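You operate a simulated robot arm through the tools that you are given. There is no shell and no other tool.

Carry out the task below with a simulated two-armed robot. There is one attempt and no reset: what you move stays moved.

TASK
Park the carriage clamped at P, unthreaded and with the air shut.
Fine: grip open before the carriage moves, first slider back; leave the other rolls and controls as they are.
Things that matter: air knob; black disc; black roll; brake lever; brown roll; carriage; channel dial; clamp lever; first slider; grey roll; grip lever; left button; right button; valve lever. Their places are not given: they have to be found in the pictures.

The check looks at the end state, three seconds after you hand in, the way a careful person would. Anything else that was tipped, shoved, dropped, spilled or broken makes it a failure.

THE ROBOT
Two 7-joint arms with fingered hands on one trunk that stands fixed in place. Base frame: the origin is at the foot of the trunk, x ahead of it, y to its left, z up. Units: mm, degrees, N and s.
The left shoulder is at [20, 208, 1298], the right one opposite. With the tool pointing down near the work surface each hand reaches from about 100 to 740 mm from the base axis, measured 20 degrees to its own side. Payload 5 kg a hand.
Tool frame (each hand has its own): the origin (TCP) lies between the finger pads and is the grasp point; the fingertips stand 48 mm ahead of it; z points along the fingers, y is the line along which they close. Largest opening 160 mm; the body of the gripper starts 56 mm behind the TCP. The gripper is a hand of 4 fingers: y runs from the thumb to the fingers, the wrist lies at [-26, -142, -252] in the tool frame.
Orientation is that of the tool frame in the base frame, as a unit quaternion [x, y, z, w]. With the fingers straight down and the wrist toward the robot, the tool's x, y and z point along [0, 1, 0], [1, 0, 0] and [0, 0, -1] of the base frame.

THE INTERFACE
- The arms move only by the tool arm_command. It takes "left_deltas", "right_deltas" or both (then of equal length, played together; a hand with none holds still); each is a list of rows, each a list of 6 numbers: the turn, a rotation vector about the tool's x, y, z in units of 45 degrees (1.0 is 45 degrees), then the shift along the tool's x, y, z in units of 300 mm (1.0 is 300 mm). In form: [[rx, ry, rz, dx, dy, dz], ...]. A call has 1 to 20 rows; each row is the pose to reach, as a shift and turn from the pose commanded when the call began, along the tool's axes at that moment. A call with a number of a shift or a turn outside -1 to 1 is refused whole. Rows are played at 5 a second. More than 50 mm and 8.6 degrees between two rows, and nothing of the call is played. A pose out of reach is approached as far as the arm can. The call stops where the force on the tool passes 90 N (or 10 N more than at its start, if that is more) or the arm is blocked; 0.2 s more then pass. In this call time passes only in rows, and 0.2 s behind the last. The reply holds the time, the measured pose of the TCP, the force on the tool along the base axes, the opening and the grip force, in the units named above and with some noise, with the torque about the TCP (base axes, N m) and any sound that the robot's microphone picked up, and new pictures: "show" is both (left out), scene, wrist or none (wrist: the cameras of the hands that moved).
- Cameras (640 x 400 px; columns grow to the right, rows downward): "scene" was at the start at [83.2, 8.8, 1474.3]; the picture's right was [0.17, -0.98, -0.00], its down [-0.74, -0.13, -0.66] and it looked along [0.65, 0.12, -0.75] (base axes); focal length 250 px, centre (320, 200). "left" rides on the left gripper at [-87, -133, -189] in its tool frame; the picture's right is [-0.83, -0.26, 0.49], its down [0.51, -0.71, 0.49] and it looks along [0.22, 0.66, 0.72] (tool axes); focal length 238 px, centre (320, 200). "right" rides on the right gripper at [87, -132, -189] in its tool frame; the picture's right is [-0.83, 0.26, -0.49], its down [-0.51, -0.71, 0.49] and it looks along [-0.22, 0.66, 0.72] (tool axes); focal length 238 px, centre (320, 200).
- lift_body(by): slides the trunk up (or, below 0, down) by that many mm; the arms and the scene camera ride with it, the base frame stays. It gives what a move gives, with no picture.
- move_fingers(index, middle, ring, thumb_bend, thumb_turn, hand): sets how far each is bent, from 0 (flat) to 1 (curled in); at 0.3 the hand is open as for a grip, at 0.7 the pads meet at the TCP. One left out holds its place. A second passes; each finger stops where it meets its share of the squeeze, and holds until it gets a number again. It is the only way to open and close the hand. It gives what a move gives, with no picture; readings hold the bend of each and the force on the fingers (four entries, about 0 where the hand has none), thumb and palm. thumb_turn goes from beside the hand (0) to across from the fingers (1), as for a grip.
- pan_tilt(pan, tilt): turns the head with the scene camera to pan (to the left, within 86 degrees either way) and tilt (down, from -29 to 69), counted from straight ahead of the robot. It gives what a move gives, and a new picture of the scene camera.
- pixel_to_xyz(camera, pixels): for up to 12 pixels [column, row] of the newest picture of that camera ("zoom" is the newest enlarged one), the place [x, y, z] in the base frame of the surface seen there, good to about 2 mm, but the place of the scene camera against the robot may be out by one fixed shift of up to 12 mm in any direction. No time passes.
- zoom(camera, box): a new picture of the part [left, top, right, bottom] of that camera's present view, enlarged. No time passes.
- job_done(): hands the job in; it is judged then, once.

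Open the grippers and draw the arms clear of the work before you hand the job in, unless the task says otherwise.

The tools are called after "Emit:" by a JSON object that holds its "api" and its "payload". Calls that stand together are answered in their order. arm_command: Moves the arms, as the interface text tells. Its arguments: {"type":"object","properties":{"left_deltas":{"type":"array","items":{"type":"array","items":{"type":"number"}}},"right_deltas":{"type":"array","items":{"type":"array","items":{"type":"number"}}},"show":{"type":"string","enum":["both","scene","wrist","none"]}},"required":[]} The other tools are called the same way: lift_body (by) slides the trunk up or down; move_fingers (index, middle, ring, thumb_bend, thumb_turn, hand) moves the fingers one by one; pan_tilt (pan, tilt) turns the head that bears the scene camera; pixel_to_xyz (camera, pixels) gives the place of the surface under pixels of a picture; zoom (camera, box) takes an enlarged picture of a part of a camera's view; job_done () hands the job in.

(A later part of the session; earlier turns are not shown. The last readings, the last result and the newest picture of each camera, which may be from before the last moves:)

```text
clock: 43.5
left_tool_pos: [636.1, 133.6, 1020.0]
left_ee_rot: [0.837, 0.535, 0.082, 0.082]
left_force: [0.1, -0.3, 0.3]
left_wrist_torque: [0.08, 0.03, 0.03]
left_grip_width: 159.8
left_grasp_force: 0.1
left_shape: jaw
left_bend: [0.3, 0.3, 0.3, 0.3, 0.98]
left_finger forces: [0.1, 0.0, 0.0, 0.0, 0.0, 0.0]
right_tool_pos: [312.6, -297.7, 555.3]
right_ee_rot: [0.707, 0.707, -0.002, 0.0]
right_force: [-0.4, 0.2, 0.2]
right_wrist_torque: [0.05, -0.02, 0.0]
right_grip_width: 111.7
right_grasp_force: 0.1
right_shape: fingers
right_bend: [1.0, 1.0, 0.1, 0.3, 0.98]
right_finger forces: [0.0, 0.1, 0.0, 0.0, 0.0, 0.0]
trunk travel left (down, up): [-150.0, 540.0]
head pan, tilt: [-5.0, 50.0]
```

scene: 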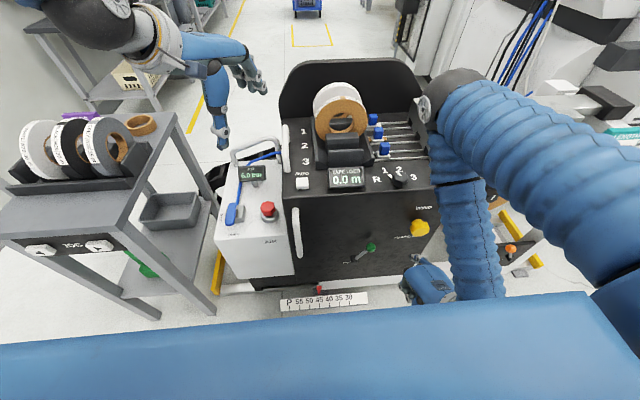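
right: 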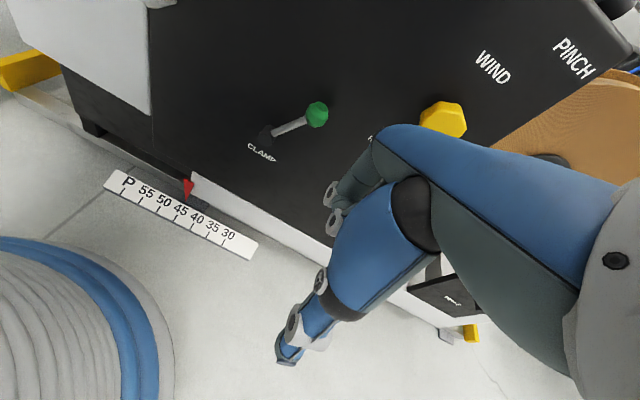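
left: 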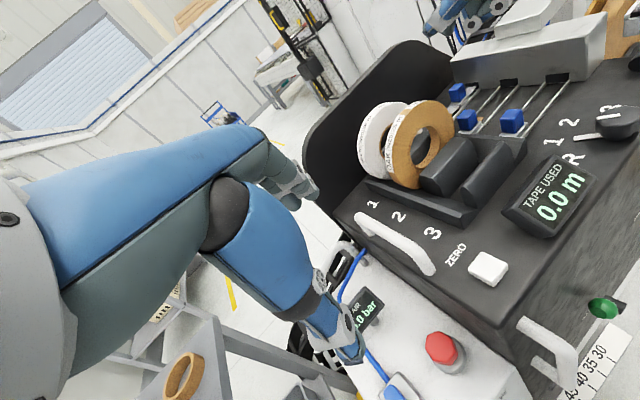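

The clamp is thrown. Next I'll use the left hand to pull the carriage by the front handle. First curl the right ring finger for safety and raise the trunk 100 mm to give the left arm room to fold down in front.

Emit:
{"api": "move_fingers", "payload": {"hand": "right", "ring": 1.0}}

Emit:
{"api": "lift_body", "payload": {"by": 100}}

Emit:
{"api": "move_fingers", "payload": {"hand": "left", "index": 1.0, "middle": 1.0, "ring": 1.0, "thumb_turn": 1.0, "thumb_bend": 0.3}}

```text
clock: 44.5
left_tool_pos: [636.7, 134.3, 1020.2]
left_ee_rot: [0.837, 0.535, 0.082, 0.082]
left_force: [0.4, 0.1, 0.5]
left_wrist_torque: [0.02, 0.02, 0.02]
left_grip_width: 160.1
left_grasp_force: 0.1
left_shape: jaw
left_bend: [0.3, 0.3, 0.3, 0.3, 0.98]
left_finger forces: [0.0, 0.0, 0.0, 0.1, 0.1, 0.0]
right_tool_pos: [312.0, -296.8, 554.6]
right_ee_rot: [0.707, 0.707, -0.003, -0.001]
right_force: [-0.6, -0.6, 0.2]
right_wrist_torque: [0.0, 0.03, 0.0]
right_grip_width: 111.7
right_grasp_force: 0.0
right_shape: fingers
right_bend: [1.0, 1.0, 0.94, 0.3, 0.98]
right_finger forces: [0.0, 0.1, 0.0, 0.1, 0.0, 0.0]
trunk travel left (down, up): [-150.0, 540.0]
head pan, tilt: [-5.0, 50.0]
```

```text
clock: 45.8
left_tool_pos: [635.9, 133.7, 1119.6]
left_ee_rot: [0.837, 0.535, 0.081, 0.082]
left_force: [0.6, -0.3, -0.6]
left_wrist_torque: [0.02, -0.02, -0.02]
left_grip_width: 159.5
left_grasp_force: 0.0
left_shape: jaw
left_bend: [0.3, 0.3, 0.3, 0.3, 0.98]
left_finger forces: [0.0, 0.1, 0.0, 0.0, 0.0, 0.1]
right_tool_pos: [313.0, -297.0, 653.4]
right_ee_rot: [0.707, 0.707, -0.002, 0.0]
right_force: [0.4, -0.7, -1.1]
right_wrist_torque: [-0.01, -0.01, -0.03]
right_grip_width: 112.2
right_grasp_force: 0.0
right_shape: fingers
right_bend: [1.0, 1.0, 1.0, 0.3, 0.98]
right_finger forces: [0.0, 0.1, 0.0, 0.1, 0.0, 0.0]
trunk travel left (down, up): [-250.0, 440.0]
head pan, tilt: [-5.0, 50.0]
```

```text
clock: 46.8
left_tool_pos: [636.8, 132.9, 1119.2]
left_ee_rot: [0.837, 0.535, 0.082, 0.082]
left_force: [-0.2, 0.1, 0.2]
left_wrist_torque: [-0.02, 0.01, 0.01]
left_grip_width: 93.3
left_grasp_force: 0.1
left_shape: fingers
left_bend: [0.95, 1.0, 1.0, 0.3, 0.97]
left_finger forces: [0.0, 0.0, 0.0, 0.0, 0.0, 0.0]
right_tool_pos: [312.6, -297.4, 654.1]
right_ee_rot: [0.707, 0.707, -0.002, 0.0]
right_force: [0.1, -0.2, 0.0]
right_wrist_torque: [-0.01, 0.04, 0.0]
right_grip_width: 111.7
right_grasp_force: 0.1
right_shape: fingers
right_bend: [1.0, 1.0, 1.0, 0.3, 0.98]
right_finger forces: [0.0, 0.1, 0.0, 0.0, 0.0, 0.0]
trunk travel left (down, up): [-250.0, 440.0]
head pan, tilt: [-5.0, 50.0]
```

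Now I bring the left fist to standard orientation at about (480,60,1110), above and in front of the carriage.

Emit:
{"api": "arm_command", "payload": {"left_deltas": [[0.06, 0, -0.11, -0.088, -0.073, -0.014], [0.119, 0, -0.22, -0.177, -0.146, -0.029], [0.179, 0, -0.329, -0.265, -0.218, -0.043], [0.238, 0, -0.439, -0.354, -0.291, -0.058], [0.298, 0, -0.549, -0.442, -0.364, -0.072]], "show": "both"}}

```text
clock: 48.0
left_tool_pos: [488.3, 57.7, 1114.4]
left_ee_rot: [0.743, 0.669, 0.036, -0.004]
left_force: [-5.0, 3.6, -1.5]
left_wrist_torque: [-0.47, -0.16, 0.47]
left_grip_width: 111.7
left_grasp_force: 0.0
left_shape: fingers
left_bend: [1.0, 1.0, 1.0, 0.3, 0.97]
left_finger forces: [0.0, 0.1, 0.0, 0.0, 0.0, 0.0]
left hand out of reach, approached as far as the arm can: row 4
right_tool_pos: [311.5, -298.4, 654.6]
right_ee_rot: [0.707, 0.707, -0.002, 0.001]
right_force: [0.1, -0.2, -0.8]
right_wrist_torque: [0.02, -0.06, 0.01]
right_grip_width: 112.0
right_grasp_force: 0.1
right_shape: fingers
right_bend: [1.0, 1.0, 1.0, 0.3, 0.98]
right_finger forces: [0.1, 0.0, 0.0, 0.0, 0.0, 0.0]
trunk travel left (down, up): [-250.0, 440.0]
head pan, tilt: [-5.0, 50.0]
```

scene: 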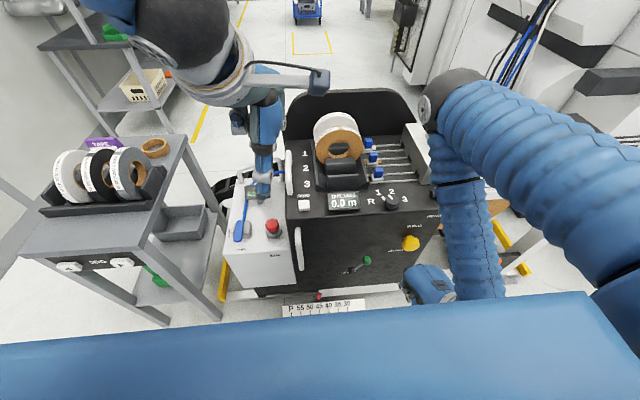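
left: 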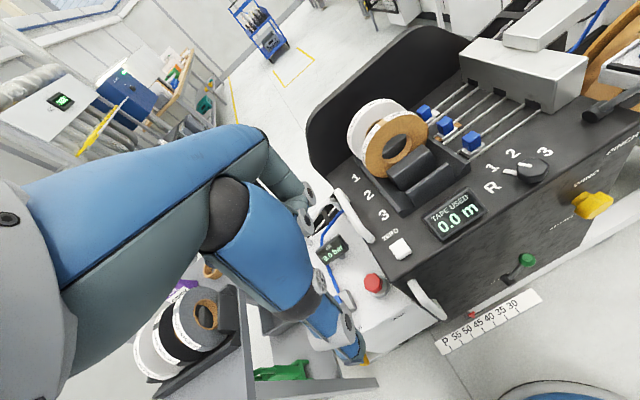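

Emit:
{"api": "arm_command", "payload": {"left_deltas": [[0, 0, 0, 0, -0.02, 0.13], [0, 0, 0, 0, -0.04, 0.26], [0, 0, 0, 0, -0.06, 0.39], [0, 0, 0, 0, -0.09, 0.52], [0, 0, 0, 0, -0.12, 0.65], [0, 0, 0, 0, -0.16, 0.767]], "show": "both"}}

```text
clock: 49.4
left_tool_pos: [433.5, 59.9, 880.2]
left_ee_rot: [0.707, 0.707, 0.001, 0.001]
left_force: [2.3, -0.6, 0.2]
left_wrist_torque: [0.04, 0.09, -0.02]
left_grip_width: 111.8
left_grasp_force: 0.0
left_shape: fingers
left_bend: [1.0, 1.0, 1.0, 0.3, 0.97]
left_finger forces: [0.0, 0.1, 0.0, 0.1, 0.0, 0.0]
right_tool_pos: [313.2, -297.0, 654.0]
right_ee_rot: [0.708, 0.707, -0.003, 0.0]
right_force: [-0.2, 0.0, 0.5]
right_wrist_torque: [0.05, 0.03, 0.03]
right_grip_width: 111.9
right_grasp_force: 0.0
right_shape: fingers
right_bend: [1.0, 1.0, 1.0, 0.3, 0.98]
right_finger forces: [0.0, 0.0, 0.0, 0.0, 0.1, 0.1]
trunk travel left (down, up): [-250.0, 440.0]
head pan, tilt: [-5.0, 50.0]
```

scene: 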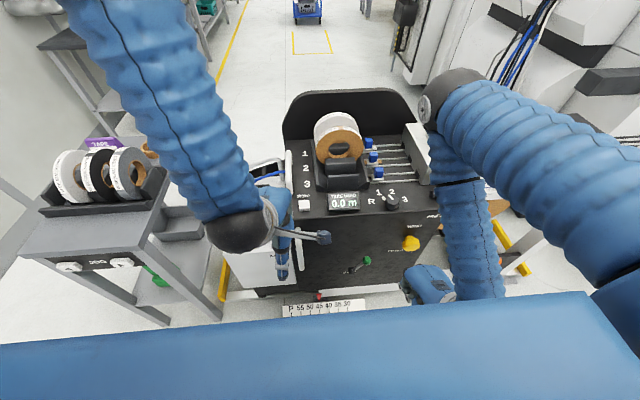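
left: 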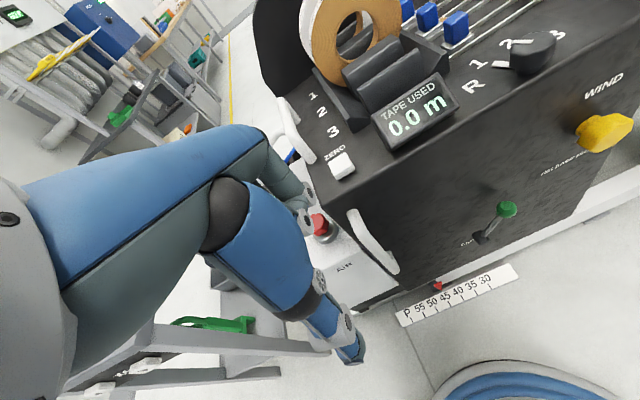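

Emit:
{"api": "arm_command", "payload": {"left_deltas": [[0, 0, 0, 0, -0.06, 0.1], [0, 0, 0, 0, -0.12, 0.22], [0, 0, 0, -0.02, -0.16, 0.35], [0, 0, 0, -0.04, -0.18, 0.48], [0, 0, 0, -0.06, -0.19, 0.61], [0, 0, 0, -0.067, -0.195, 0.733]], "show": "wrist"}}

```text
clock: 50.8
left_tool_pos: [376.3, 38.5, 657.5]
left_ee_rot: [0.707, 0.707, 0.001, 0.0]
left_force: [0.6, 0.7, 1.1]
left_wrist_torque: [0.0, 0.1, -0.01]
left_grip_width: 112.0
left_grasp_force: 0.0
left_shape: fingers
left_bend: [1.0, 1.0, 1.0, 0.3, 0.97]
left_finger forces: [0.0, 0.0, 0.0, 0.1, 0.0, 0.0]
right_tool_pos: [314.1, -297.0, 654.8]
right_ee_rot: [0.706, 0.708, -0.003, 0.0]
right_force: [-0.6, 0.1, -0.6]
right_wrist_torque: [0.02, 0.06, 0.0]
right_grip_width: 112.2
right_grasp_force: 0.1
right_shape: fingers
right_bend: [1.0, 1.0, 1.0, 0.3, 0.98]
right_finger forces: [0.0, 0.1, 0.0, 0.0, 0.1, 0.1]
trunk travel left (down, up): [-250.0, 440.0]
head pan, tilt: [-5.0, 50.0]
```

left: 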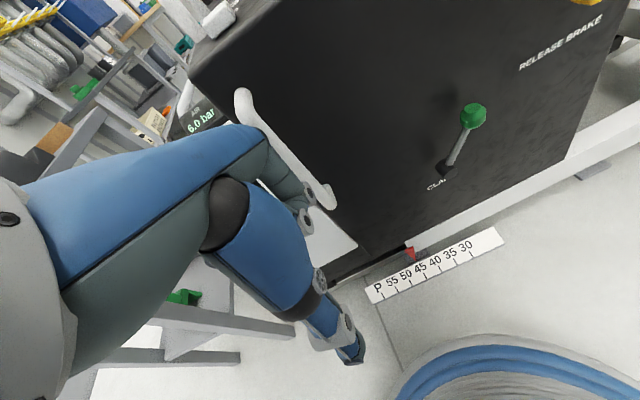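

The left fist is in front of the handle. I shift it right so the index (on the right side of the left hand) will extend to the right of the bar, then extend the index.

Emit:
{"api": "arm_command", "payload": {"left_deltas": [[0, 0, 0, -0.05, 0, 0], [0, 0, 0, -0.1, 0, 0]], "show": "none"}}

Emit:
{"api": "move_fingers", "payload": {"hand": "left", "index": 0.1}}

Emit:
{"api": "zoom", "payload": {"camera": "left", "box": [160, 60, 480, 260]}}

Emit:
{"api": "zoom", "payload": {"camera": "right", "box": [0, 0, 320, 200]}}

```text
clock: 51.4
left_tool_pos: [374.4, 7.9, 660.1]
left_ee_rot: [0.707, 0.707, 0.0, 0.001]
left_force: [0.0, 0.0, 0.1]
left_wrist_torque: [0.02, -0.02, -0.03]
left_grip_width: 111.7
left_grasp_force: 0.1
left_shape: fingers
left_bend: [1.0, 1.0, 1.0, 0.3, 0.97]
left_finger forces: [0.1, 0.0, 0.0, 0.0, 0.0, 0.0]
right_tool_pos: [311.6, -297.7, 655.1]
right_ee_rot: [0.707, 0.707, -0.003, 0.0]
right_force: [1.1, -0.4, 0.2]
right_wrist_torque: [-0.02, 0.01, 0.01]
right_grip_width: 111.6
right_grasp_force: 0.0
right_shape: fingers
right_bend: [1.0, 1.0, 1.0, 0.3, 0.98]
right_finger forces: [0.1, 0.0, 0.0, 0.1, 0.1, 0.0]
trunk travel left (down, up): [-250.0, 440.0]
head pan, tilt: [-5.0, 50.0]
```

```text
clock: 52.4
left_tool_pos: [374.5, 8.4, 660.1]
left_ee_rot: [0.708, 0.707, 0.0, 0.0]
left_force: [0.9, 0.1, 0.1]
left_wrist_torque: [-0.02, 0.03, -0.03]
left_grip_width: 215.6
left_grasp_force: 0.1
left_shape: fingers
left_bend: [0.1, 1.0, 1.0, 0.3, 0.97]
left_finger forces: [0.0, 0.0, 0.1, 0.0, 0.0, 0.0]
right_tool_pos: [313.1, -298.0, 654.9]
right_ee_rot: [0.707, 0.707, -0.003, 0.0]
right_force: [-0.2, -0.2, 0.4]
right_wrist_torque: [-0.02, -0.02, -0.02]
right_grip_width: 111.9
right_grasp_force: 0.0
right_shape: fingers
right_bend: [1.0, 1.0, 1.0, 0.3, 0.98]
right_finger forces: [0.1, 0.0, 0.0, 0.0, 0.0, 0.1]
trunk travel left (down, up): [-250.0, 440.0]
head pan, tilt: [-5.0, 50.0]
```

```text
2.00 times, centred on (320, 160) of left
```

zoom: 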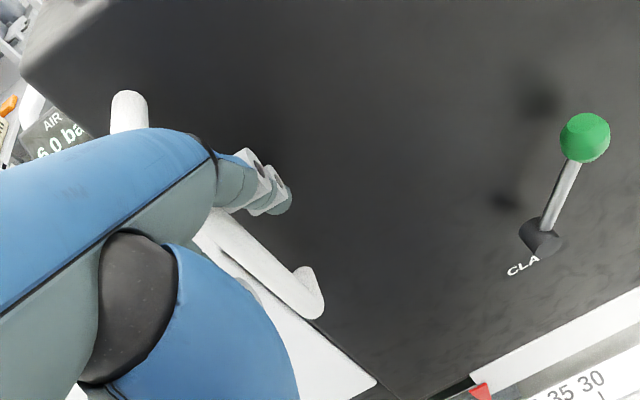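

```text
2.00 times, centred on (160, 100) of right
```

zoom: 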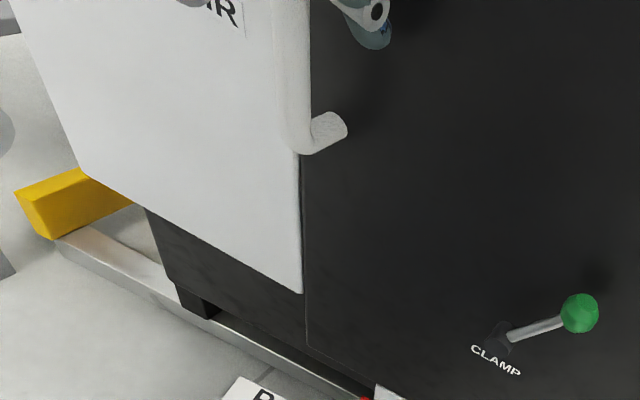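

The left index extends right of the white bar. I measure tip and bar for the contact geometry.

Emit:
{"api": "pixel_to_xyz", "payload": {"camera": "zoom", "pixels": [[290, 60], [290, 120], [300, 30], [375, 38], [370, 10], [330, 130], [310, 90]]}}

Emit:
{"api": "pixel_to_xyz", "payload": {"camera": "left", "pixels": [[302, 160], [297, 155], [290, 150], [285, 140], [275, 175], [300, 205], [222, 115], [400, 387]]}}

```text
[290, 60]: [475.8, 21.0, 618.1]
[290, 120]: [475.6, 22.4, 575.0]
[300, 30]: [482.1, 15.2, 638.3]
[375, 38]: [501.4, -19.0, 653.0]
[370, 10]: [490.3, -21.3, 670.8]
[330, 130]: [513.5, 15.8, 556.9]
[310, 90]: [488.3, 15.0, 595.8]
```

```text
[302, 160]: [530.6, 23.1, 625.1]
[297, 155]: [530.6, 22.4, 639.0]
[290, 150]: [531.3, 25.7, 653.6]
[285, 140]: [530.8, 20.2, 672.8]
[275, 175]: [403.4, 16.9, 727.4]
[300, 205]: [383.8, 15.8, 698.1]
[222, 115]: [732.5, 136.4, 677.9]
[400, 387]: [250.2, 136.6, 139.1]
```

Finger spans y≈−20…0, bar's right side is ≈13. I pull left (+y) 48 mm in 8 mm steps to feel whether the carriage moves.

Emit:
{"api": "arm_command", "payload": {"left_deltas": [[0, 0, 0, 0.027, 0, 0], [0, 0, 0, 0.053, 0, 0], [0, 0, 0, 0.08, 0, 0], [0, 0, 0, 0.107, 0, 0], [0, 0, 0, 0.133, 0, 0], [0, 0, 0, 0.16, 0, 0]], "show": "both"}}

```text
clock: 53.8
left_tool_pos: [375.6, 59.6, 660.5]
left_ee_rot: [0.706, 0.708, 0.0, -0.001]
left_force: [-0.4, -0.3, -0.5]
left_wrist_torque: [-0.03, 0.02, 0.02]
left_grip_width: 215.8
left_grasp_force: 0.0
left_shape: fingers
left_bend: [0.1, 1.0, 1.0, 0.3, 0.97]
left_finger forces: [0.0, 0.1, 0.1, 0.1, 0.0, 0.0]
right_tool_pos: [312.9, -297.5, 653.5]
right_ee_rot: [0.706, 0.708, -0.002, 0.001]
right_force: [0.3, 1.3, -0.2]
right_wrist_torque: [-0.01, 0.01, 0.0]
right_grip_width: 111.8
right_grasp_force: 0.1
right_shape: fingers
right_bend: [1.0, 1.0, 1.0, 0.3, 0.98]
right_finger forces: [0.1, 0.1, 0.0, 0.0, 0.0, 0.1]
trunk travel left (down, up): [-250.0, 440.0]
head pan, tilt: [-5.0, 50.0]
```

scene: 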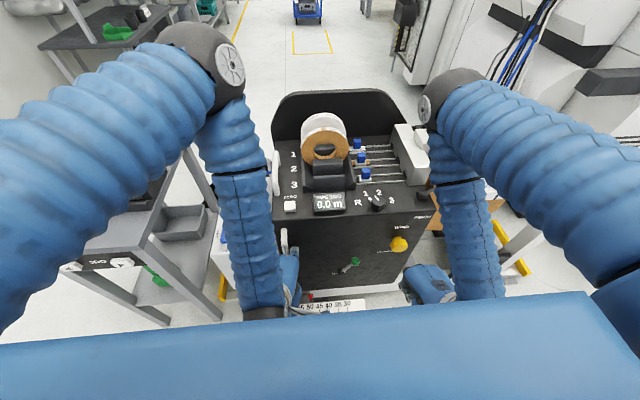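
left: 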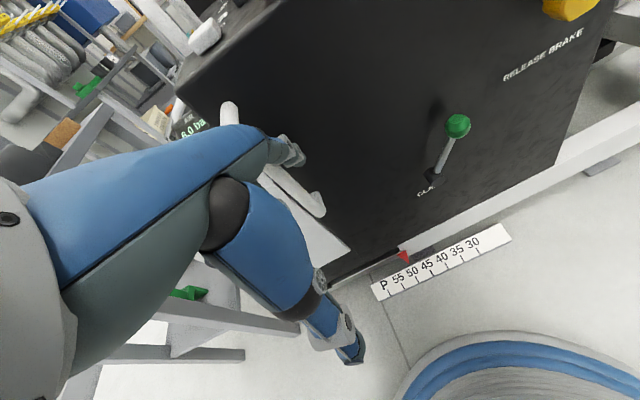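

The carriage moves freely with the finger. I check the pointer against the scale in the left picture near (405,257).

Emit:
{"api": "zoom", "payload": {"camera": "left", "box": [350, 210, 530, 320]}}

```text
3.56 times, centred on (440, 265) of left
```

zoom: 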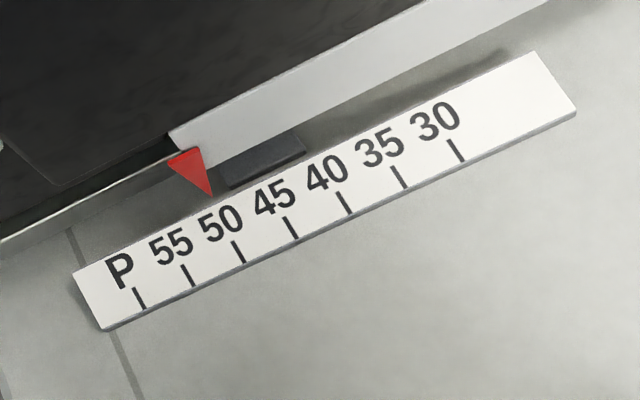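

Emit:
{"api": "pixel_to_xyz", "payload": {"camera": "zoom", "pixels": [[208, 190], [190, 165], [200, 170], [140, 305], [187, 278], [238, 255], [290, 232], [180, 155], [210, 155], [265, 165]]}}

```text
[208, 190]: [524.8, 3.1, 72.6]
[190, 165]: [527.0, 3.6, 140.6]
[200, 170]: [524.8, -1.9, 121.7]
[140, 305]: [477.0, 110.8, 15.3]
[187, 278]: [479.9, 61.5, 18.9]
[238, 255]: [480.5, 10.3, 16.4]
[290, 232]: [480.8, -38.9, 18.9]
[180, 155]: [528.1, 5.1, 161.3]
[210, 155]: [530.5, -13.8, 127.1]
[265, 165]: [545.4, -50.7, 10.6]
```

The carriage has moved ~46 mm (pointer y≈3; P tick ≈108). Before pulling further I check that nothing stands in the way left of the AIR box.

Emit:
{"api": "zoom", "payload": {"camera": "left", "box": [0, 0, 320, 400]}}

Emit:
{"api": "pan_tilt", "payload": {"pan": 25, "tilt": 45}}

```text
1.00 times, centred on (160, 200) of left (not enlarged: the box is as wide or as high as the picture)
```

zoom: 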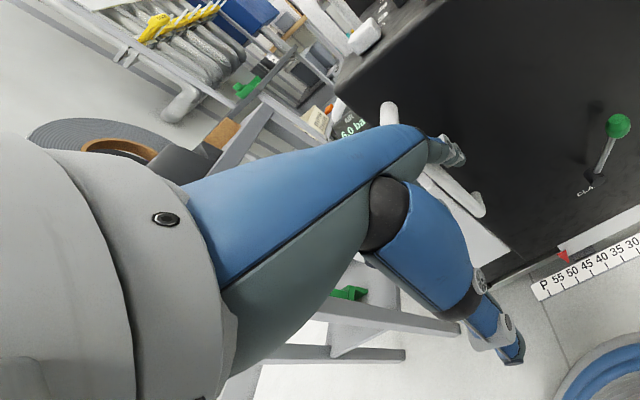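

```text
clock: 54.8
left_tool_pos: [373.9, 57.0, 660.5]
left_ee_rot: [0.707, 0.707, 0.0, 0.0]
left_force: [-0.3, 0.2, 0.2]
left_wrist_torque: [0.02, 0.0, -0.01]
left_grip_width: 215.6
left_grasp_force: 0.1
left_shape: fingers
left_bend: [0.1, 1.0, 1.0, 0.3, 0.97]
left_finger forces: [0.0, 0.1, 0.0, 0.0, 0.1, 0.0]
right_tool_pos: [313.0, -297.7, 655.5]
right_ee_rot: [0.707, 0.707, -0.002, -0.001]
right_force: [0.3, 1.1, 0.3]
right_wrist_torque: [0.04, -0.01, 0.02]
right_grip_width: 112.1
right_grasp_force: 0.0
right_shape: fingers
right_bend: [1.0, 1.0, 1.0, 0.3, 0.98]
right_finger forces: [0.0, 0.1, 0.0, 0.0, 0.0, 0.1]
trunk travel left (down, up): [-250.0, 440.0]
head pan, tilt: [25.0, 45.0]
```

scene: 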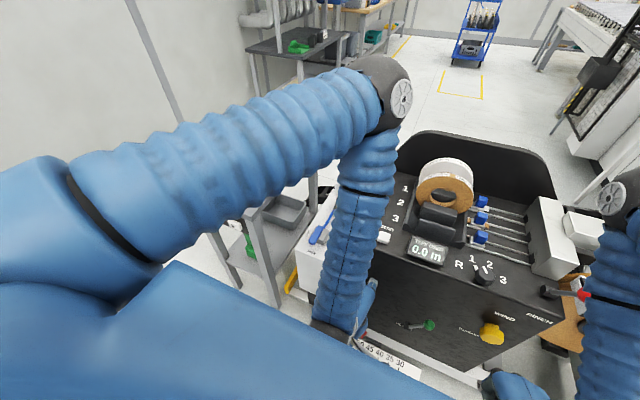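

Emit:
{"api": "pixel_to_xyz", "payload": {"camera": "scene", "pixels": [[262, 250], [270, 290], [310, 190], [300, 255], [296, 265], [292, 285], [288, 215], [225, 262], [333, 200]]}}

```text
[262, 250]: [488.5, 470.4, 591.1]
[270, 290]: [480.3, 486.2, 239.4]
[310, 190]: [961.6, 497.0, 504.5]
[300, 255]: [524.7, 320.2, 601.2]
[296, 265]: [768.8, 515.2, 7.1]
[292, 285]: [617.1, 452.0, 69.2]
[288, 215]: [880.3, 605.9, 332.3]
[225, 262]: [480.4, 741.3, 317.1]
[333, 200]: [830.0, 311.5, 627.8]
```

Clearance is fine (AIR box edge will end at ≈425, table legs at ≈470). I pull another 96 mm, slowing down at the end, then measure again.

Emit:
{"api": "arm_command", "payload": {"left_deltas": [[0, 0, 0, 0.03, 0, 0], [0, 0, 0, 0.06, 0, 0], [0, 0, 0, 0.09, 0, 0], [0, 0, 0, 0.12, 0, 0], [0, 0, 0, 0.15, 0, 0], [0, 0, 0, 0.18, 0, 0], [0, 0, 0, 0.21, 0, 0], [0, 0, 0, 0.24, 0, 0], [0, 0, 0, 0.265, 0, 0], [0, 0, 0, 0.285, 0, 0], [0, 0, 0, 0.3, 0, 0], [0, 0, 0, 0.31, 0, 0], [0, 0, 0, 0.317, 0, 0], [0, 0, 0, 0.32, 0, 0]], "show": "both"}}

Emit:
{"api": "zoom", "payload": {"camera": "left", "box": [350, 210, 530, 320]}}

```text
clock: 57.8
left_tool_pos: [374.1, 153.5, 660.4]
left_ee_rot: [0.707, 0.707, 0.0, 0.0]
left_force: [-0.3, -0.5, -0.2]
left_wrist_torque: [-0.01, 0.01, 0.03]
left_grip_width: 216.0
left_grasp_force: 0.0
left_shape: fingers
left_bend: [0.1, 1.0, 1.0, 0.3, 0.97]
left_finger forces: [0.0, 0.0, 0.1, 0.1, 0.0, 0.0]
right_tool_pos: [311.9, -298.1, 654.5]
right_ee_rot: [0.707, 0.707, -0.002, 0.0]
right_force: [0.5, 0.2, 0.2]
right_wrist_torque: [0.02, 0.0, 0.01]
right_grip_width: 111.9
right_grasp_force: 0.0
right_shape: fingers
right_bend: [1.0, 1.0, 1.0, 0.3, 0.98]
right_finger forces: [0.0, 0.0, 0.0, 0.0, 0.0, 0.0]
trunk travel left (down, up): [-250.0, 440.0]
head pan, tilt: [25.0, 45.0]
```

scene: 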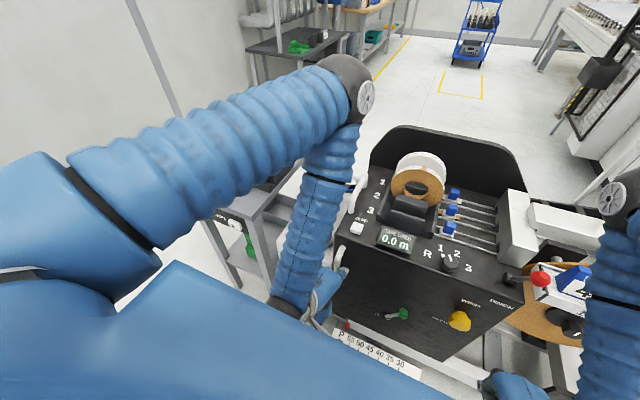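
left: 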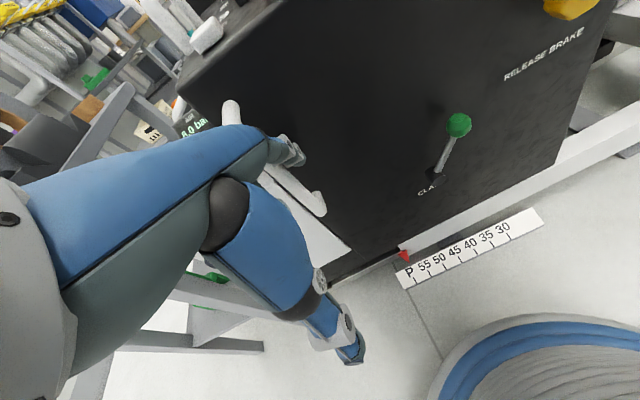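

```text
3.56 times, centred on (440, 265) of left
```

zoom: 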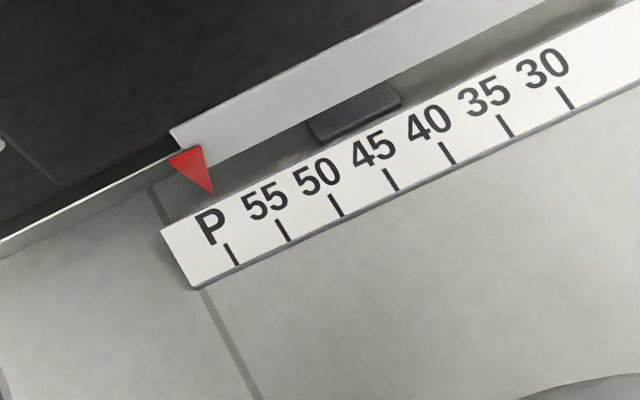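

Emit:
{"api": "pixel_to_xyz", "payload": {"camera": "zoom", "pixels": [[208, 190], [180, 155], [200, 150], [190, 165], [232, 255], [284, 232], [337, 207], [391, 181], [205, 180], [195, 160]]}}

Emit:
{"api": "pixel_to_xyz", "payload": {"camera": "left", "pixels": [[405, 255], [402, 252], [415, 281], [430, 274], [445, 267], [459, 260], [475, 253], [491, 245], [507, 237]]}}

```text
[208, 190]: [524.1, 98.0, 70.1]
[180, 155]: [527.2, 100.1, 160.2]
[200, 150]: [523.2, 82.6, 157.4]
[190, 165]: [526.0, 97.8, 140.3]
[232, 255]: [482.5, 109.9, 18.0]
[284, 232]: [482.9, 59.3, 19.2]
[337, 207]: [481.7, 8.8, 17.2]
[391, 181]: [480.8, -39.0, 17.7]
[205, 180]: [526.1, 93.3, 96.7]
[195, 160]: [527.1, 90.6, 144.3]
```

```text
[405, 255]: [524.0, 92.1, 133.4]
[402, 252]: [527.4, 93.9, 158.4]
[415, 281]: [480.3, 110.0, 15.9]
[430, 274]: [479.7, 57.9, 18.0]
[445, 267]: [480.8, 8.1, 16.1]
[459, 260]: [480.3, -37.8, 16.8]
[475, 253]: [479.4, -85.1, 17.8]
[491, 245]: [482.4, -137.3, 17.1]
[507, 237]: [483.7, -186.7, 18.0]
```

Emit:
{"api": "zoom", "payload": {"camera": "left", "box": [385, 240, 433, 290]}}

```text
8.00 times, centred on (409, 265) of left
```

zoom: 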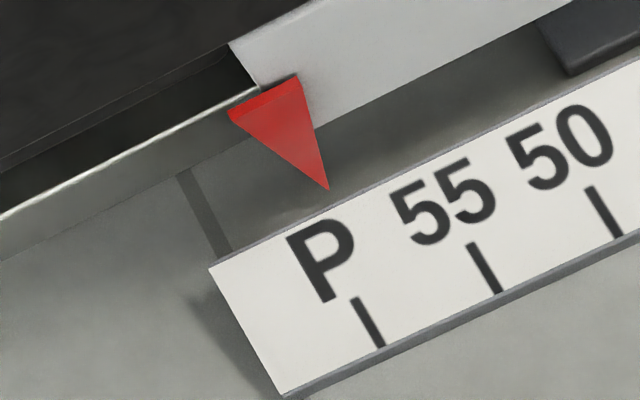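

Emit:
{"api": "pixel_to_xyz", "payload": {"camera": "zoom", "pixels": [[324, 182], [326, 186], [320, 175], [238, 115], [296, 88], [270, 110], [310, 140], [268, 140], [368, 320], [485, 268], [355, 300], [380, 345]]}}

```text
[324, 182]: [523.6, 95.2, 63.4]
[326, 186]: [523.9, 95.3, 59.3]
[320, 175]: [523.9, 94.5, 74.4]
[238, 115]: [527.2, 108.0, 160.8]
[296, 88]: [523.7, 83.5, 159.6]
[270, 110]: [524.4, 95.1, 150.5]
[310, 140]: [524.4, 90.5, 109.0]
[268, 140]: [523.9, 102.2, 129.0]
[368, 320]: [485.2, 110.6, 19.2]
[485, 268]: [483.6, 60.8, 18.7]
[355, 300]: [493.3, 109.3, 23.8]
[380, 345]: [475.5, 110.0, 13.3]
```

Pointer tip is at y≈95.4, the P tick at ≈110.0 in the same camera, so 14.6 mm remain. I pull 14 mm slowly and re-measure.

Emit:
{"api": "arm_command", "payload": {"left_deltas": [[0, 0, 0, 0.013, 0, 0], [0, 0, 0, 0.026, 0, 0], [0, 0, 0, 0.036, 0, 0], [0, 0, 0, 0.043, 0, 0], [0, 0, 0, 0.047, 0, 0]], "show": "wrist"}}

Emit:
{"api": "zoom", "payload": {"camera": "left", "box": [385, 240, 433, 290]}}

```text
clock: 59.0
left_tool_pos: [374.3, 167.6, 659.9]
left_ee_rot: [0.706, 0.708, -0.001, 0.0]
left_force: [-0.3, 0.7, -1.0]
left_wrist_torque: [0.01, 0.0, 0.01]
left_grip_width: 216.0
left_grasp_force: 0.1
left_shape: fingers
left_bend: [0.1, 1.0, 1.0, 0.3, 0.97]
left_finger forces: [0.0, 0.1, 0.0, 0.0, 0.0, 0.0]
right_tool_pos: [312.0, -297.4, 654.9]
right_ee_rot: [0.706, 0.708, -0.002, 0.0]
right_force: [0.6, 0.1, -0.4]
right_wrist_torque: [-0.01, 0.02, -0.02]
right_grip_width: 111.8
right_grasp_force: 0.1
right_shape: fingers
right_bend: [1.0, 1.0, 1.0, 0.3, 0.98]
right_finger forces: [0.1, 0.0, 0.1, 0.0, 0.0, 0.0]
trunk travel left (down, up): [-250.0, 440.0]
head pan, tilt: [25.0, 45.0]
```

left: 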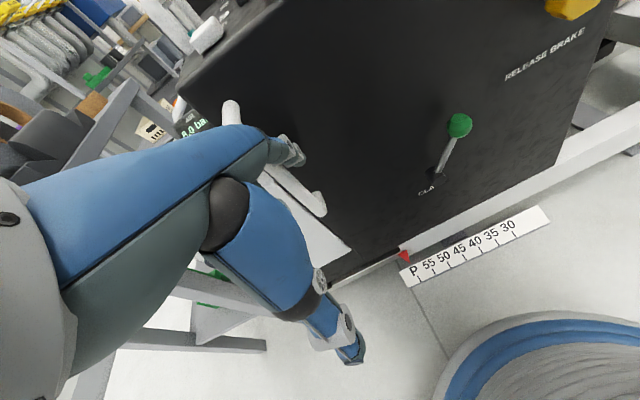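

```text
8.00 times, centred on (409, 265) of left
```

zoom: 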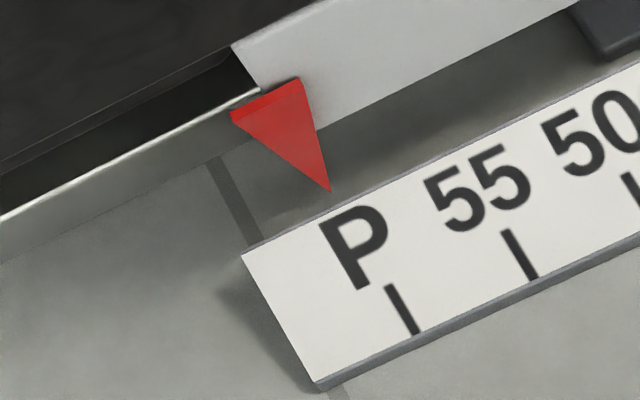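

Emit:
{"api": "pixel_to_xyz", "payload": {"camera": "zoom", "pixels": [[324, 180], [327, 188], [320, 170], [240, 115], [298, 88], [272, 110], [402, 308], [388, 288], [416, 333], [520, 255], [508, 235], [534, 275]]}}

Emit:
{"api": "zoom", "payload": {"camera": "right", "box": [0, 100, 200, 260]}}

```text
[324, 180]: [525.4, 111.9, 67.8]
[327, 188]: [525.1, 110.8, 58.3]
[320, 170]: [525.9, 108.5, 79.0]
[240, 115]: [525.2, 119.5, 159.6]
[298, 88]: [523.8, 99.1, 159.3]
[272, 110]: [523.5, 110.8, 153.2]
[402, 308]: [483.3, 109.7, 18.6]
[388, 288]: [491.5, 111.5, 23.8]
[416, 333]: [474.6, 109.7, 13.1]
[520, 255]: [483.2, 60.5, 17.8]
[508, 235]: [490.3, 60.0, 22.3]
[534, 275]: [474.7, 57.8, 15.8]
```

```text
2.50 times, centred on (100, 180) of right
```

zoom: 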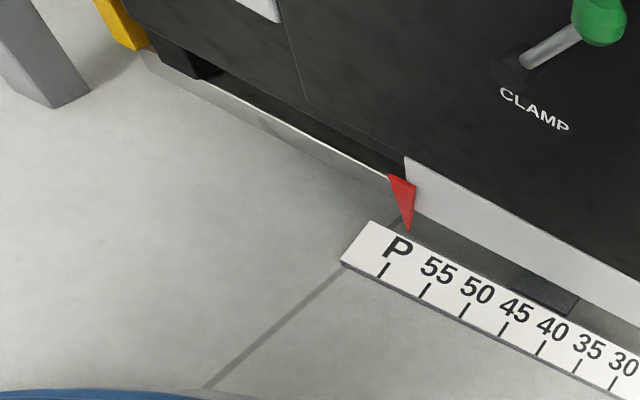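

Pointer ≈110, P tick ≈110 in the left camera. I cross-check with the right camera.

Emit:
{"api": "pixel_to_xyz", "payload": {"camera": "zoom", "pixels": [[407, 222], [406, 215], [393, 180], [412, 188], [403, 195], [384, 270], [381, 275], [387, 265], [424, 291], [465, 310]]}}

Emit:
{"api": "zoom", "payload": {"camera": "right", "box": [100, 150, 180, 220]}}

```text
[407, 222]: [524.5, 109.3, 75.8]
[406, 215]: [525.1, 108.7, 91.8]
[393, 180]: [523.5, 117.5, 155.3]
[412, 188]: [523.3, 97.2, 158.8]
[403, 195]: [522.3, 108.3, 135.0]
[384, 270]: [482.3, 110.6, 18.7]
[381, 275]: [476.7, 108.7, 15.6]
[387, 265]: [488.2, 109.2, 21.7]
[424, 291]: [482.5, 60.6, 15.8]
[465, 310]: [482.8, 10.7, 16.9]
```

```text
5.71 times, centred on (140, 185) of right
```

zoom: 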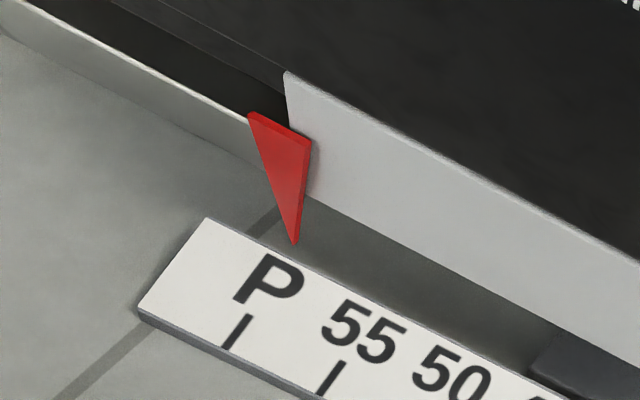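

Both cameras agree within ~1–2 mm that the pointer is at P. Before clamping I'll place the left index on the left side of the bar as a stop, so throwing the clamp lever leftward can't shove the carriage. First: back off, shift left, forward again.

Emit:
{"api": "arm_command", "payload": {"left_deltas": [[0, 0, 0, -0.02, -0.1, 0], [0, 0, 0, -0.02, -0.2, 0], [0, 0, 0, -0.02, -0.24, 0], [0, 0, 0, 0.06, -0.24, 0], [0, 0, 0, 0.15, -0.24, 0]], "show": "both"}}

```text
clock: 60.2
left_tool_pos: [305.0, 212.3, 659.3]
left_ee_rot: [0.708, 0.707, -0.001, 0.0]
left_force: [0.5, 0.7, 0.0]
left_wrist_torque: [-0.01, 0.01, -0.04]
left_grip_width: 216.1
left_grasp_force: 0.1
left_shape: fingers
left_bend: [0.1, 1.0, 1.0, 0.3, 0.98]
left_finger forces: [0.0, 0.0, 0.1, 0.1, 0.0, 0.0]
right_tool_pos: [312.4, -297.1, 655.3]
right_ee_rot: [0.708, 0.706, -0.003, 0.0]
right_force: [0.6, 0.7, 0.5]
right_wrist_torque: [-0.03, 0.02, 0.0]
right_grip_width: 112.0
right_grasp_force: 0.1
right_shape: fingers
right_bend: [1.0, 1.0, 1.0, 0.3, 0.98]
right_finger forces: [0.0, 0.1, 0.1, 0.0, 0.0, 0.1]
trunk travel left (down, up): [-250.0, 440.0]
head pan, tilt: [25.0, 45.0]
```

scene: 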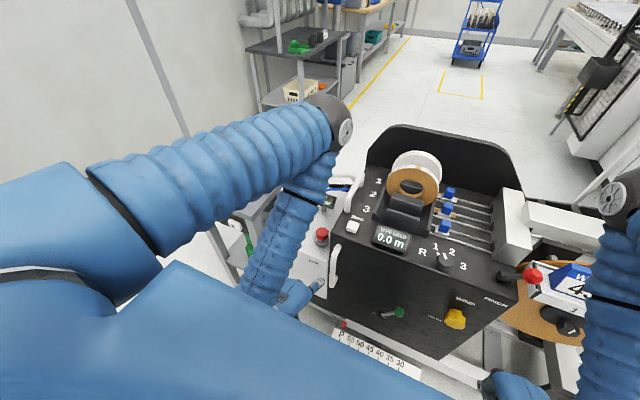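
left: 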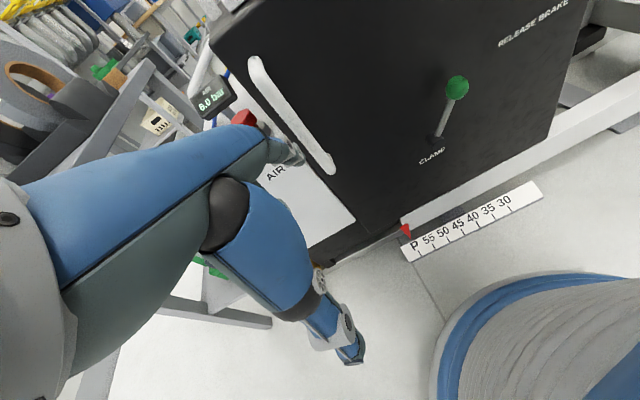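

The left hand is clear; I measure the handle bar and the pointer anew in this left picture.

Emit:
{"api": "pixel_to_xyz", "payload": {"camera": "left", "pixels": [[270, 90], [285, 112], [300, 130], [318, 150], [295, 155], [290, 148], [300, 160], [406, 231], [404, 227], [418, 256], [278, 110], [293, 112]]}}

Emit:
{"api": "zoom", "payload": {"camera": "left", "box": [230, 40, 350, 190]}}

```text
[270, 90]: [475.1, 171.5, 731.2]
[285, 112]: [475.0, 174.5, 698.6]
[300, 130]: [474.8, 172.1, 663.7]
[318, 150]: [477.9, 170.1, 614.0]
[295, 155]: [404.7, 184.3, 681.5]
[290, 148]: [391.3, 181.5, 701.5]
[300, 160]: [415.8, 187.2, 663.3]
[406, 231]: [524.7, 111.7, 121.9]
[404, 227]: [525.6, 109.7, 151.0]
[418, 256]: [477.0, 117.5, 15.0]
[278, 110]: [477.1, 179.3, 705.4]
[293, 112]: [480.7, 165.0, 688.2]
```

```text
2.67 times, centred on (290, 115) of left
```

zoom: 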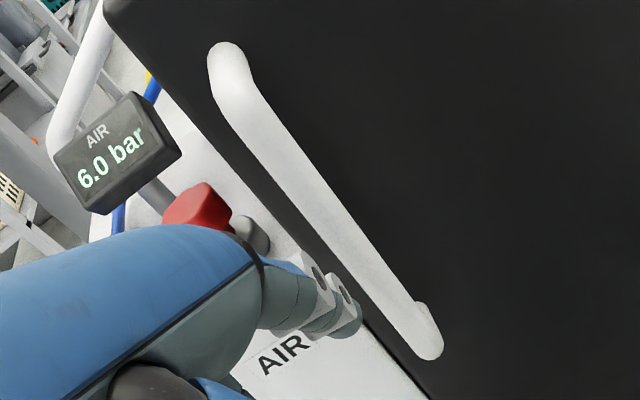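

Bar centre y≈172.5 (left side ≈181.5), finger's right side ≈185. I go 7 mm left, forward 63 mm, then come back right 8 mm to just touch the bar.

Emit:
{"api": "arm_command", "payload": {"left_deltas": [[0, 0, 0, 0.023, 0, 0], [0, 0, 0, 0.023, 0.1, 0], [0, 0, 0, 0.023, 0.21, 0], [0, 0, 0, 0.013, 0.21, 0], [0, 0, 0, 0.005, 0.21, 0], [0, 0, 0, -0.001, 0.21, 0]], "show": "wrist"}}

Emit:
{"api": "zoom", "payload": {"camera": "left", "box": [230, 60, 350, 210]}}

```text
clock: 61.6
left_tool_pos: [365.7, 212.9, 659.6]
left_ee_rot: [0.707, 0.708, 0.0, -0.001]
left_force: [1.3, 2.6, 0.0]
left_wrist_torque: [-0.06, 0.06, 0.45]
left_grip_width: 215.7
left_grasp_force: 2.2
left_shape: fingers
left_bend: [0.1, 1.0, 1.0, 0.3, 0.98]
left_finger forces: [3.1, 0.1, 0.0, 0.1, 0.0, 0.0]
right_tool_pos: [312.5, -297.5, 654.1]
right_ee_rot: [0.707, 0.707, -0.003, 0.0]
right_force: [0.9, -0.5, -0.4]
right_wrist_torque: [-0.01, -0.01, -0.02]
right_grip_width: 111.7
right_grasp_force: 0.1
right_shape: fingers
right_bend: [1.0, 1.0, 1.0, 0.3, 0.98]
right_finger forces: [0.1, 0.0, 0.0, 0.1, 0.0, 0.1]
trunk travel left (down, up): [-250.0, 440.0]
head pan, tilt: [25.0, 45.0]
```

left: 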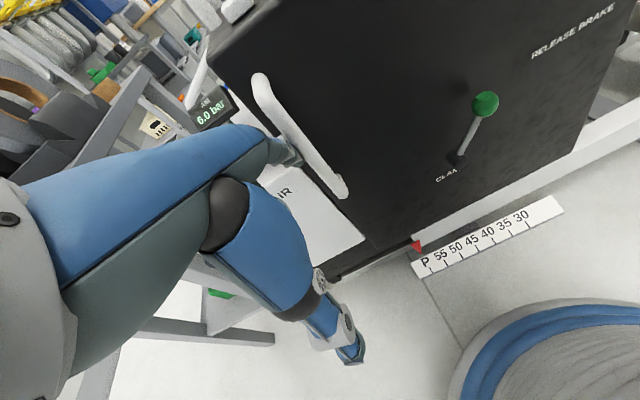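

```text
2.67 times, centred on (290, 135) of left
```

zoom: 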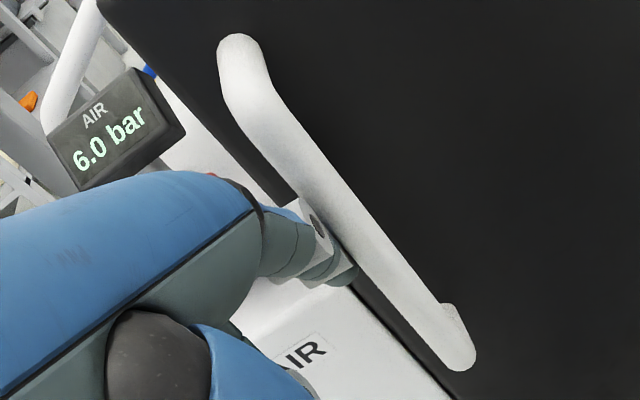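

The finger touches the bar with ~3 N. I check that the pointer is still at P.

Emit:
{"api": "zoom", "payload": {"camera": "left", "box": [395, 225, 443, 280]}}

```text
7.27 times, centred on (419, 252) of left
```

zoom: 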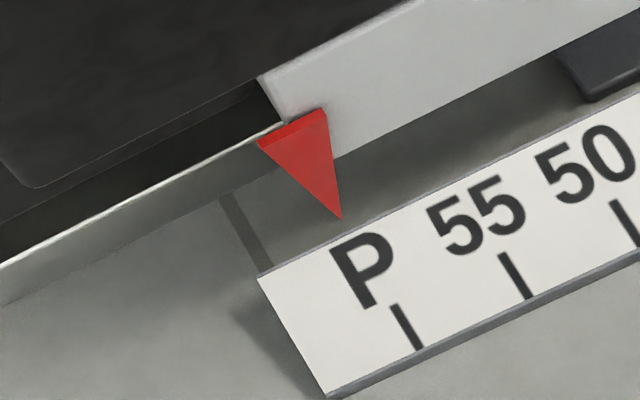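

Emit:
{"api": "pixel_to_xyz", "payload": {"camera": "zoom", "pixels": [[337, 213], [334, 205], [268, 145], [320, 118], [295, 140], [405, 326], [395, 308], [415, 343], [515, 276], [503, 256], [527, 295], [310, 160]]}}

```text
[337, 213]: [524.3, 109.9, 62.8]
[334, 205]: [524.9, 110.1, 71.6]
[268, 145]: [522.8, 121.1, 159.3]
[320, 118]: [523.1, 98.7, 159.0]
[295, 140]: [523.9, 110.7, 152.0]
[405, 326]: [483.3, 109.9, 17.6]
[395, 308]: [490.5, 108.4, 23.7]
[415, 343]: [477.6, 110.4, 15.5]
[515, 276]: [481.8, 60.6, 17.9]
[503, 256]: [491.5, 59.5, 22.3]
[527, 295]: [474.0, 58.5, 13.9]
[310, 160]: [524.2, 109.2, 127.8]
```

Pointer 109.9 vs P tick 109.6 – exact. Now the right hand goes to the clamp lever (knob expected at about (497,−71,551)): first to (312,−140,549), then extend the index.

Emit:
{"api": "arm_command", "payload": {"right_deltas": [[0, 0, 0, 0.1, 0, 0.07], [0, 0, 0, 0.21, 0, 0.14], [0, 0, 0, 0.32, 0, 0.21], [0, 0, 0, 0.42, 0, 0.28], [0, 0, 0, 0.523, 0, 0.353]], "show": "none"}}

Emit:
{"api": "move_fingers", "payload": {"hand": "right", "index": 0.1}}

Emit:
{"api": "zoom", "payload": {"camera": "right", "box": [120, 60, 440, 260]}}

Emit:
{"api": "zoom", "payload": {"camera": "left", "box": [400, 50, 640, 220]}}

```text
clock: 62.8
left_tool_pos: [365.3, 212.3, 659.3]
left_ee_rot: [0.708, 0.707, 0.001, 0.0]
left_force: [0.8, 3.9, -0.1]
left_wrist_torque: [-0.04, 0.03, 0.48]
left_grip_width: 216.2
left_grasp_force: 2.3
left_shape: fingers
left_bend: [0.1, 1.0, 1.0, 0.3, 0.98]
left_finger forces: [3.7, 0.0, 0.0, 0.0, 0.0, 0.0]
right_tool_pos: [312.8, -138.7, 547.4]
right_ee_rot: [0.707, 0.707, -0.003, 0.0]
right_force: [0.7, -0.3, -0.3]
right_wrist_torque: [0.0, 0.01, 0.0]
right_grip_width: 112.0
right_grasp_force: 0.1
right_shape: fingers
right_bend: [1.0, 1.0, 1.0, 0.3, 0.97]
right_finger forces: [0.1, 0.1, 0.0, 0.0, 0.0, 0.0]
trunk travel left (down, up): [-250.0, 440.0]
head pan, tilt: [25.0, 45.0]
```

```text
clock: 63.8
left_tool_pos: [366.1, 212.8, 658.4]
left_ee_rot: [0.707, 0.707, 0.001, 0.0]
left_force: [1.2, 3.2, 0.3]
left_wrist_torque: [-0.08, 0.01, 0.42]
left_grip_width: 216.2
left_grasp_force: 1.8
left_shape: fingers
left_bend: [0.1, 1.0, 1.0, 0.3, 0.98]
left_finger forces: [3.2, 0.1, 0.0, 0.0, 0.0, 0.1]
right_tool_pos: [312.7, -137.4, 548.0]
right_ee_rot: [0.707, 0.707, -0.003, 0.0]
right_force: [0.3, 0.3, -0.2]
right_wrist_torque: [-0.03, 0.01, 0.03]
right_grip_width: 215.7
right_grasp_force: 0.0
right_shape: fingers
right_bend: [0.1, 1.0, 1.0, 0.3, 0.97]
right_finger forces: [0.0, 0.0, 0.0, 0.1, 0.0, 0.0]
trunk travel left (down, up): [-250.0, 440.0]
head pan, tilt: [25.0, 45.0]
```

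```text
2.00 times, centred on (280, 160) of right
```

zoom: 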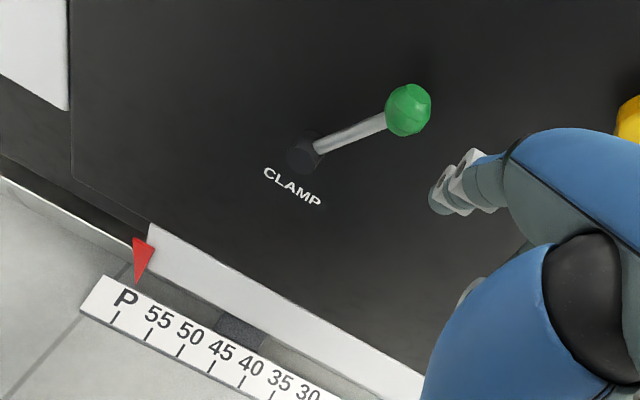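

```text
2.35 times, centred on (520, 135) of left
```

zoom: 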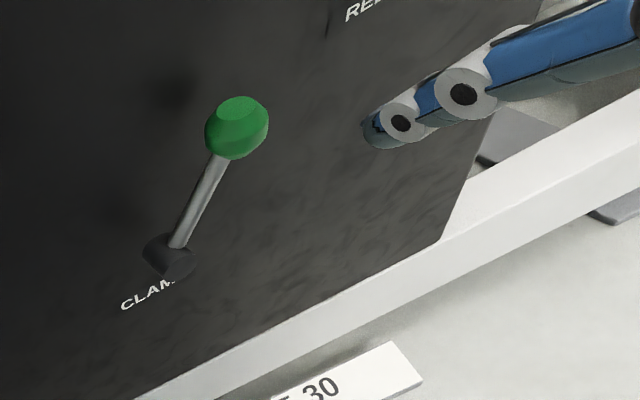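

Emit:
{"api": "pixel_to_xyz", "payload": {"camera": "zoom", "pixels": [[240, 115], [215, 130], [260, 130], [235, 150], [200, 200], [170, 255], [370, 135], [375, 120], [400, 140], [465, 110], [365, 130], [385, 148]]}}

```text
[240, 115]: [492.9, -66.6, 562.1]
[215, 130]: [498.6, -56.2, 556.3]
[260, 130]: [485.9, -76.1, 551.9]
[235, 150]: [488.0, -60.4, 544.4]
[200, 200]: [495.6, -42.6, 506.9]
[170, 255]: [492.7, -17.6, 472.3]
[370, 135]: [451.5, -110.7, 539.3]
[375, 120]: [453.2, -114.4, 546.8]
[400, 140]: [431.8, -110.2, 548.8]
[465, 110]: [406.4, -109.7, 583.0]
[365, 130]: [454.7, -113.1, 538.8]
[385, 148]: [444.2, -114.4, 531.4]
```

The right index's left side is at y≈−112, the knob's right side at ≈−84. I move forward 57 mm first, then push left 75 mm in small steps.

Emit:
{"api": "arm_command", "payload": {"right_deltas": [[0, 0, 0, 0, 0.1, 0], [0, 0, 0, 0, 0.19, 0], [0, 0, 0, 0.04, 0.19, 0], [0, 0, 0, 0.08, 0.19, 0], [0, 0, 0, 0.11, 0.19, 0], [0, 0, 0, 0.14, 0.19, 0], [0, 0, 0, 0.17, 0.19, 0], [0, 0, 0, 0.2, 0.19, 0], [0, 0, 0, 0.23, 0.19, 0], [0, 0, 0, 0.25, 0.19, 0]], "show": "none"}}

Emit:
{"api": "zoom", "payload": {"camera": "left", "box": [380, 50, 620, 260]}}

```text
clock: 66.0
left_tool_pos: [366.3, 211.6, 659.6]
left_ee_rot: [0.707, 0.707, 0.0, 0.0]
left_force: [0.1, 4.1, 0.9]
left_wrist_torque: [-0.07, -0.04, 0.39]
left_grip_width: 216.2
left_grasp_force: 1.4
left_shape: fingers
left_bend: [0.1, 1.0, 1.0, 0.3, 0.98]
left_finger forces: [3.2, 0.0, 0.0, 0.1, 0.1, 0.0]
right_tool_pos: [368.3, -64.1, 547.4]
right_ee_rot: [0.707, 0.708, -0.003, 0.0]
right_force: [-0.1, 0.4, 0.1]
right_wrist_torque: [0.02, -0.02, -0.03]
right_grip_width: 216.0
right_grasp_force: 0.1
right_shape: fingers
right_bend: [0.1, 1.0, 1.0, 0.3, 0.97]
right_finger forces: [0.0, 0.0, 0.1, 0.1, 0.1, 0.0]
trunk travel left (down, up): [-250.0, 440.0]
head pan, tilt: [25.0, 45.0]
```

```text
1.90 times, centred on (500, 155) of left
```

zoom: 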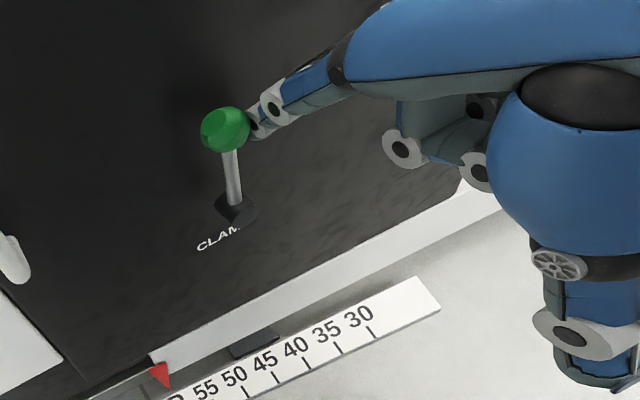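

The lever is about upright, with the finger pushing. I continue 40 mm further to throw it over to the left.

Emit:
{"api": "arm_command", "payload": {"right_deltas": [[0, 0, 0, 0.025, 0, 0], [0, 0, 0, 0.05, 0, 0], [0, 0, 0, 0.075, 0, 0], [0, 0, 0, 0.1, 0, 0], [0, 0, 0, 0.12, 0, 0], [0, 0, 0, 0.135, 0, 0]], "show": "none"}}

Emit:
{"api": "zoom", "payload": {"camera": "left", "box": [340, 50, 620, 260]}}

```text
clock: 67.4
left_tool_pos: [365.5, 212.2, 659.0]
left_ee_rot: [0.707, 0.707, 0.0, 0.0]
left_force: [0.6, 2.9, -0.6]
left_wrist_torque: [-0.02, 0.0, 0.4]
left_grip_width: 215.7
left_grasp_force: 1.9
left_shape: fingers
left_bend: [0.1, 1.0, 1.0, 0.3, 0.98]
left_finger forces: [3.1, 0.0, 0.0, 0.0, 0.1, 0.0]
right_tool_pos: [368.0, -24.6, 547.2]
right_ee_rot: [0.706, 0.708, -0.003, 0.0]
right_force: [0.2, 0.1, 0.1]
right_wrist_torque: [0.01, 0.03, 0.02]
right_grip_width: 216.2
right_grasp_force: 0.0
right_shape: fingers
right_bend: [0.1, 1.0, 1.0, 0.3, 0.97]
right_finger forces: [0.0, 0.0, 0.1, 0.1, 0.0, 0.0]
trunk travel left (down, up): [-250.0, 440.0]
head pan, tilt: [25.0, 45.0]
```

```text
1.90 times, centred on (480, 155) of left
```

zoom: 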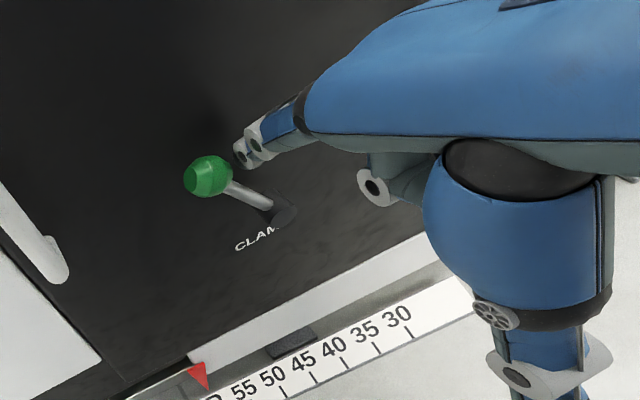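

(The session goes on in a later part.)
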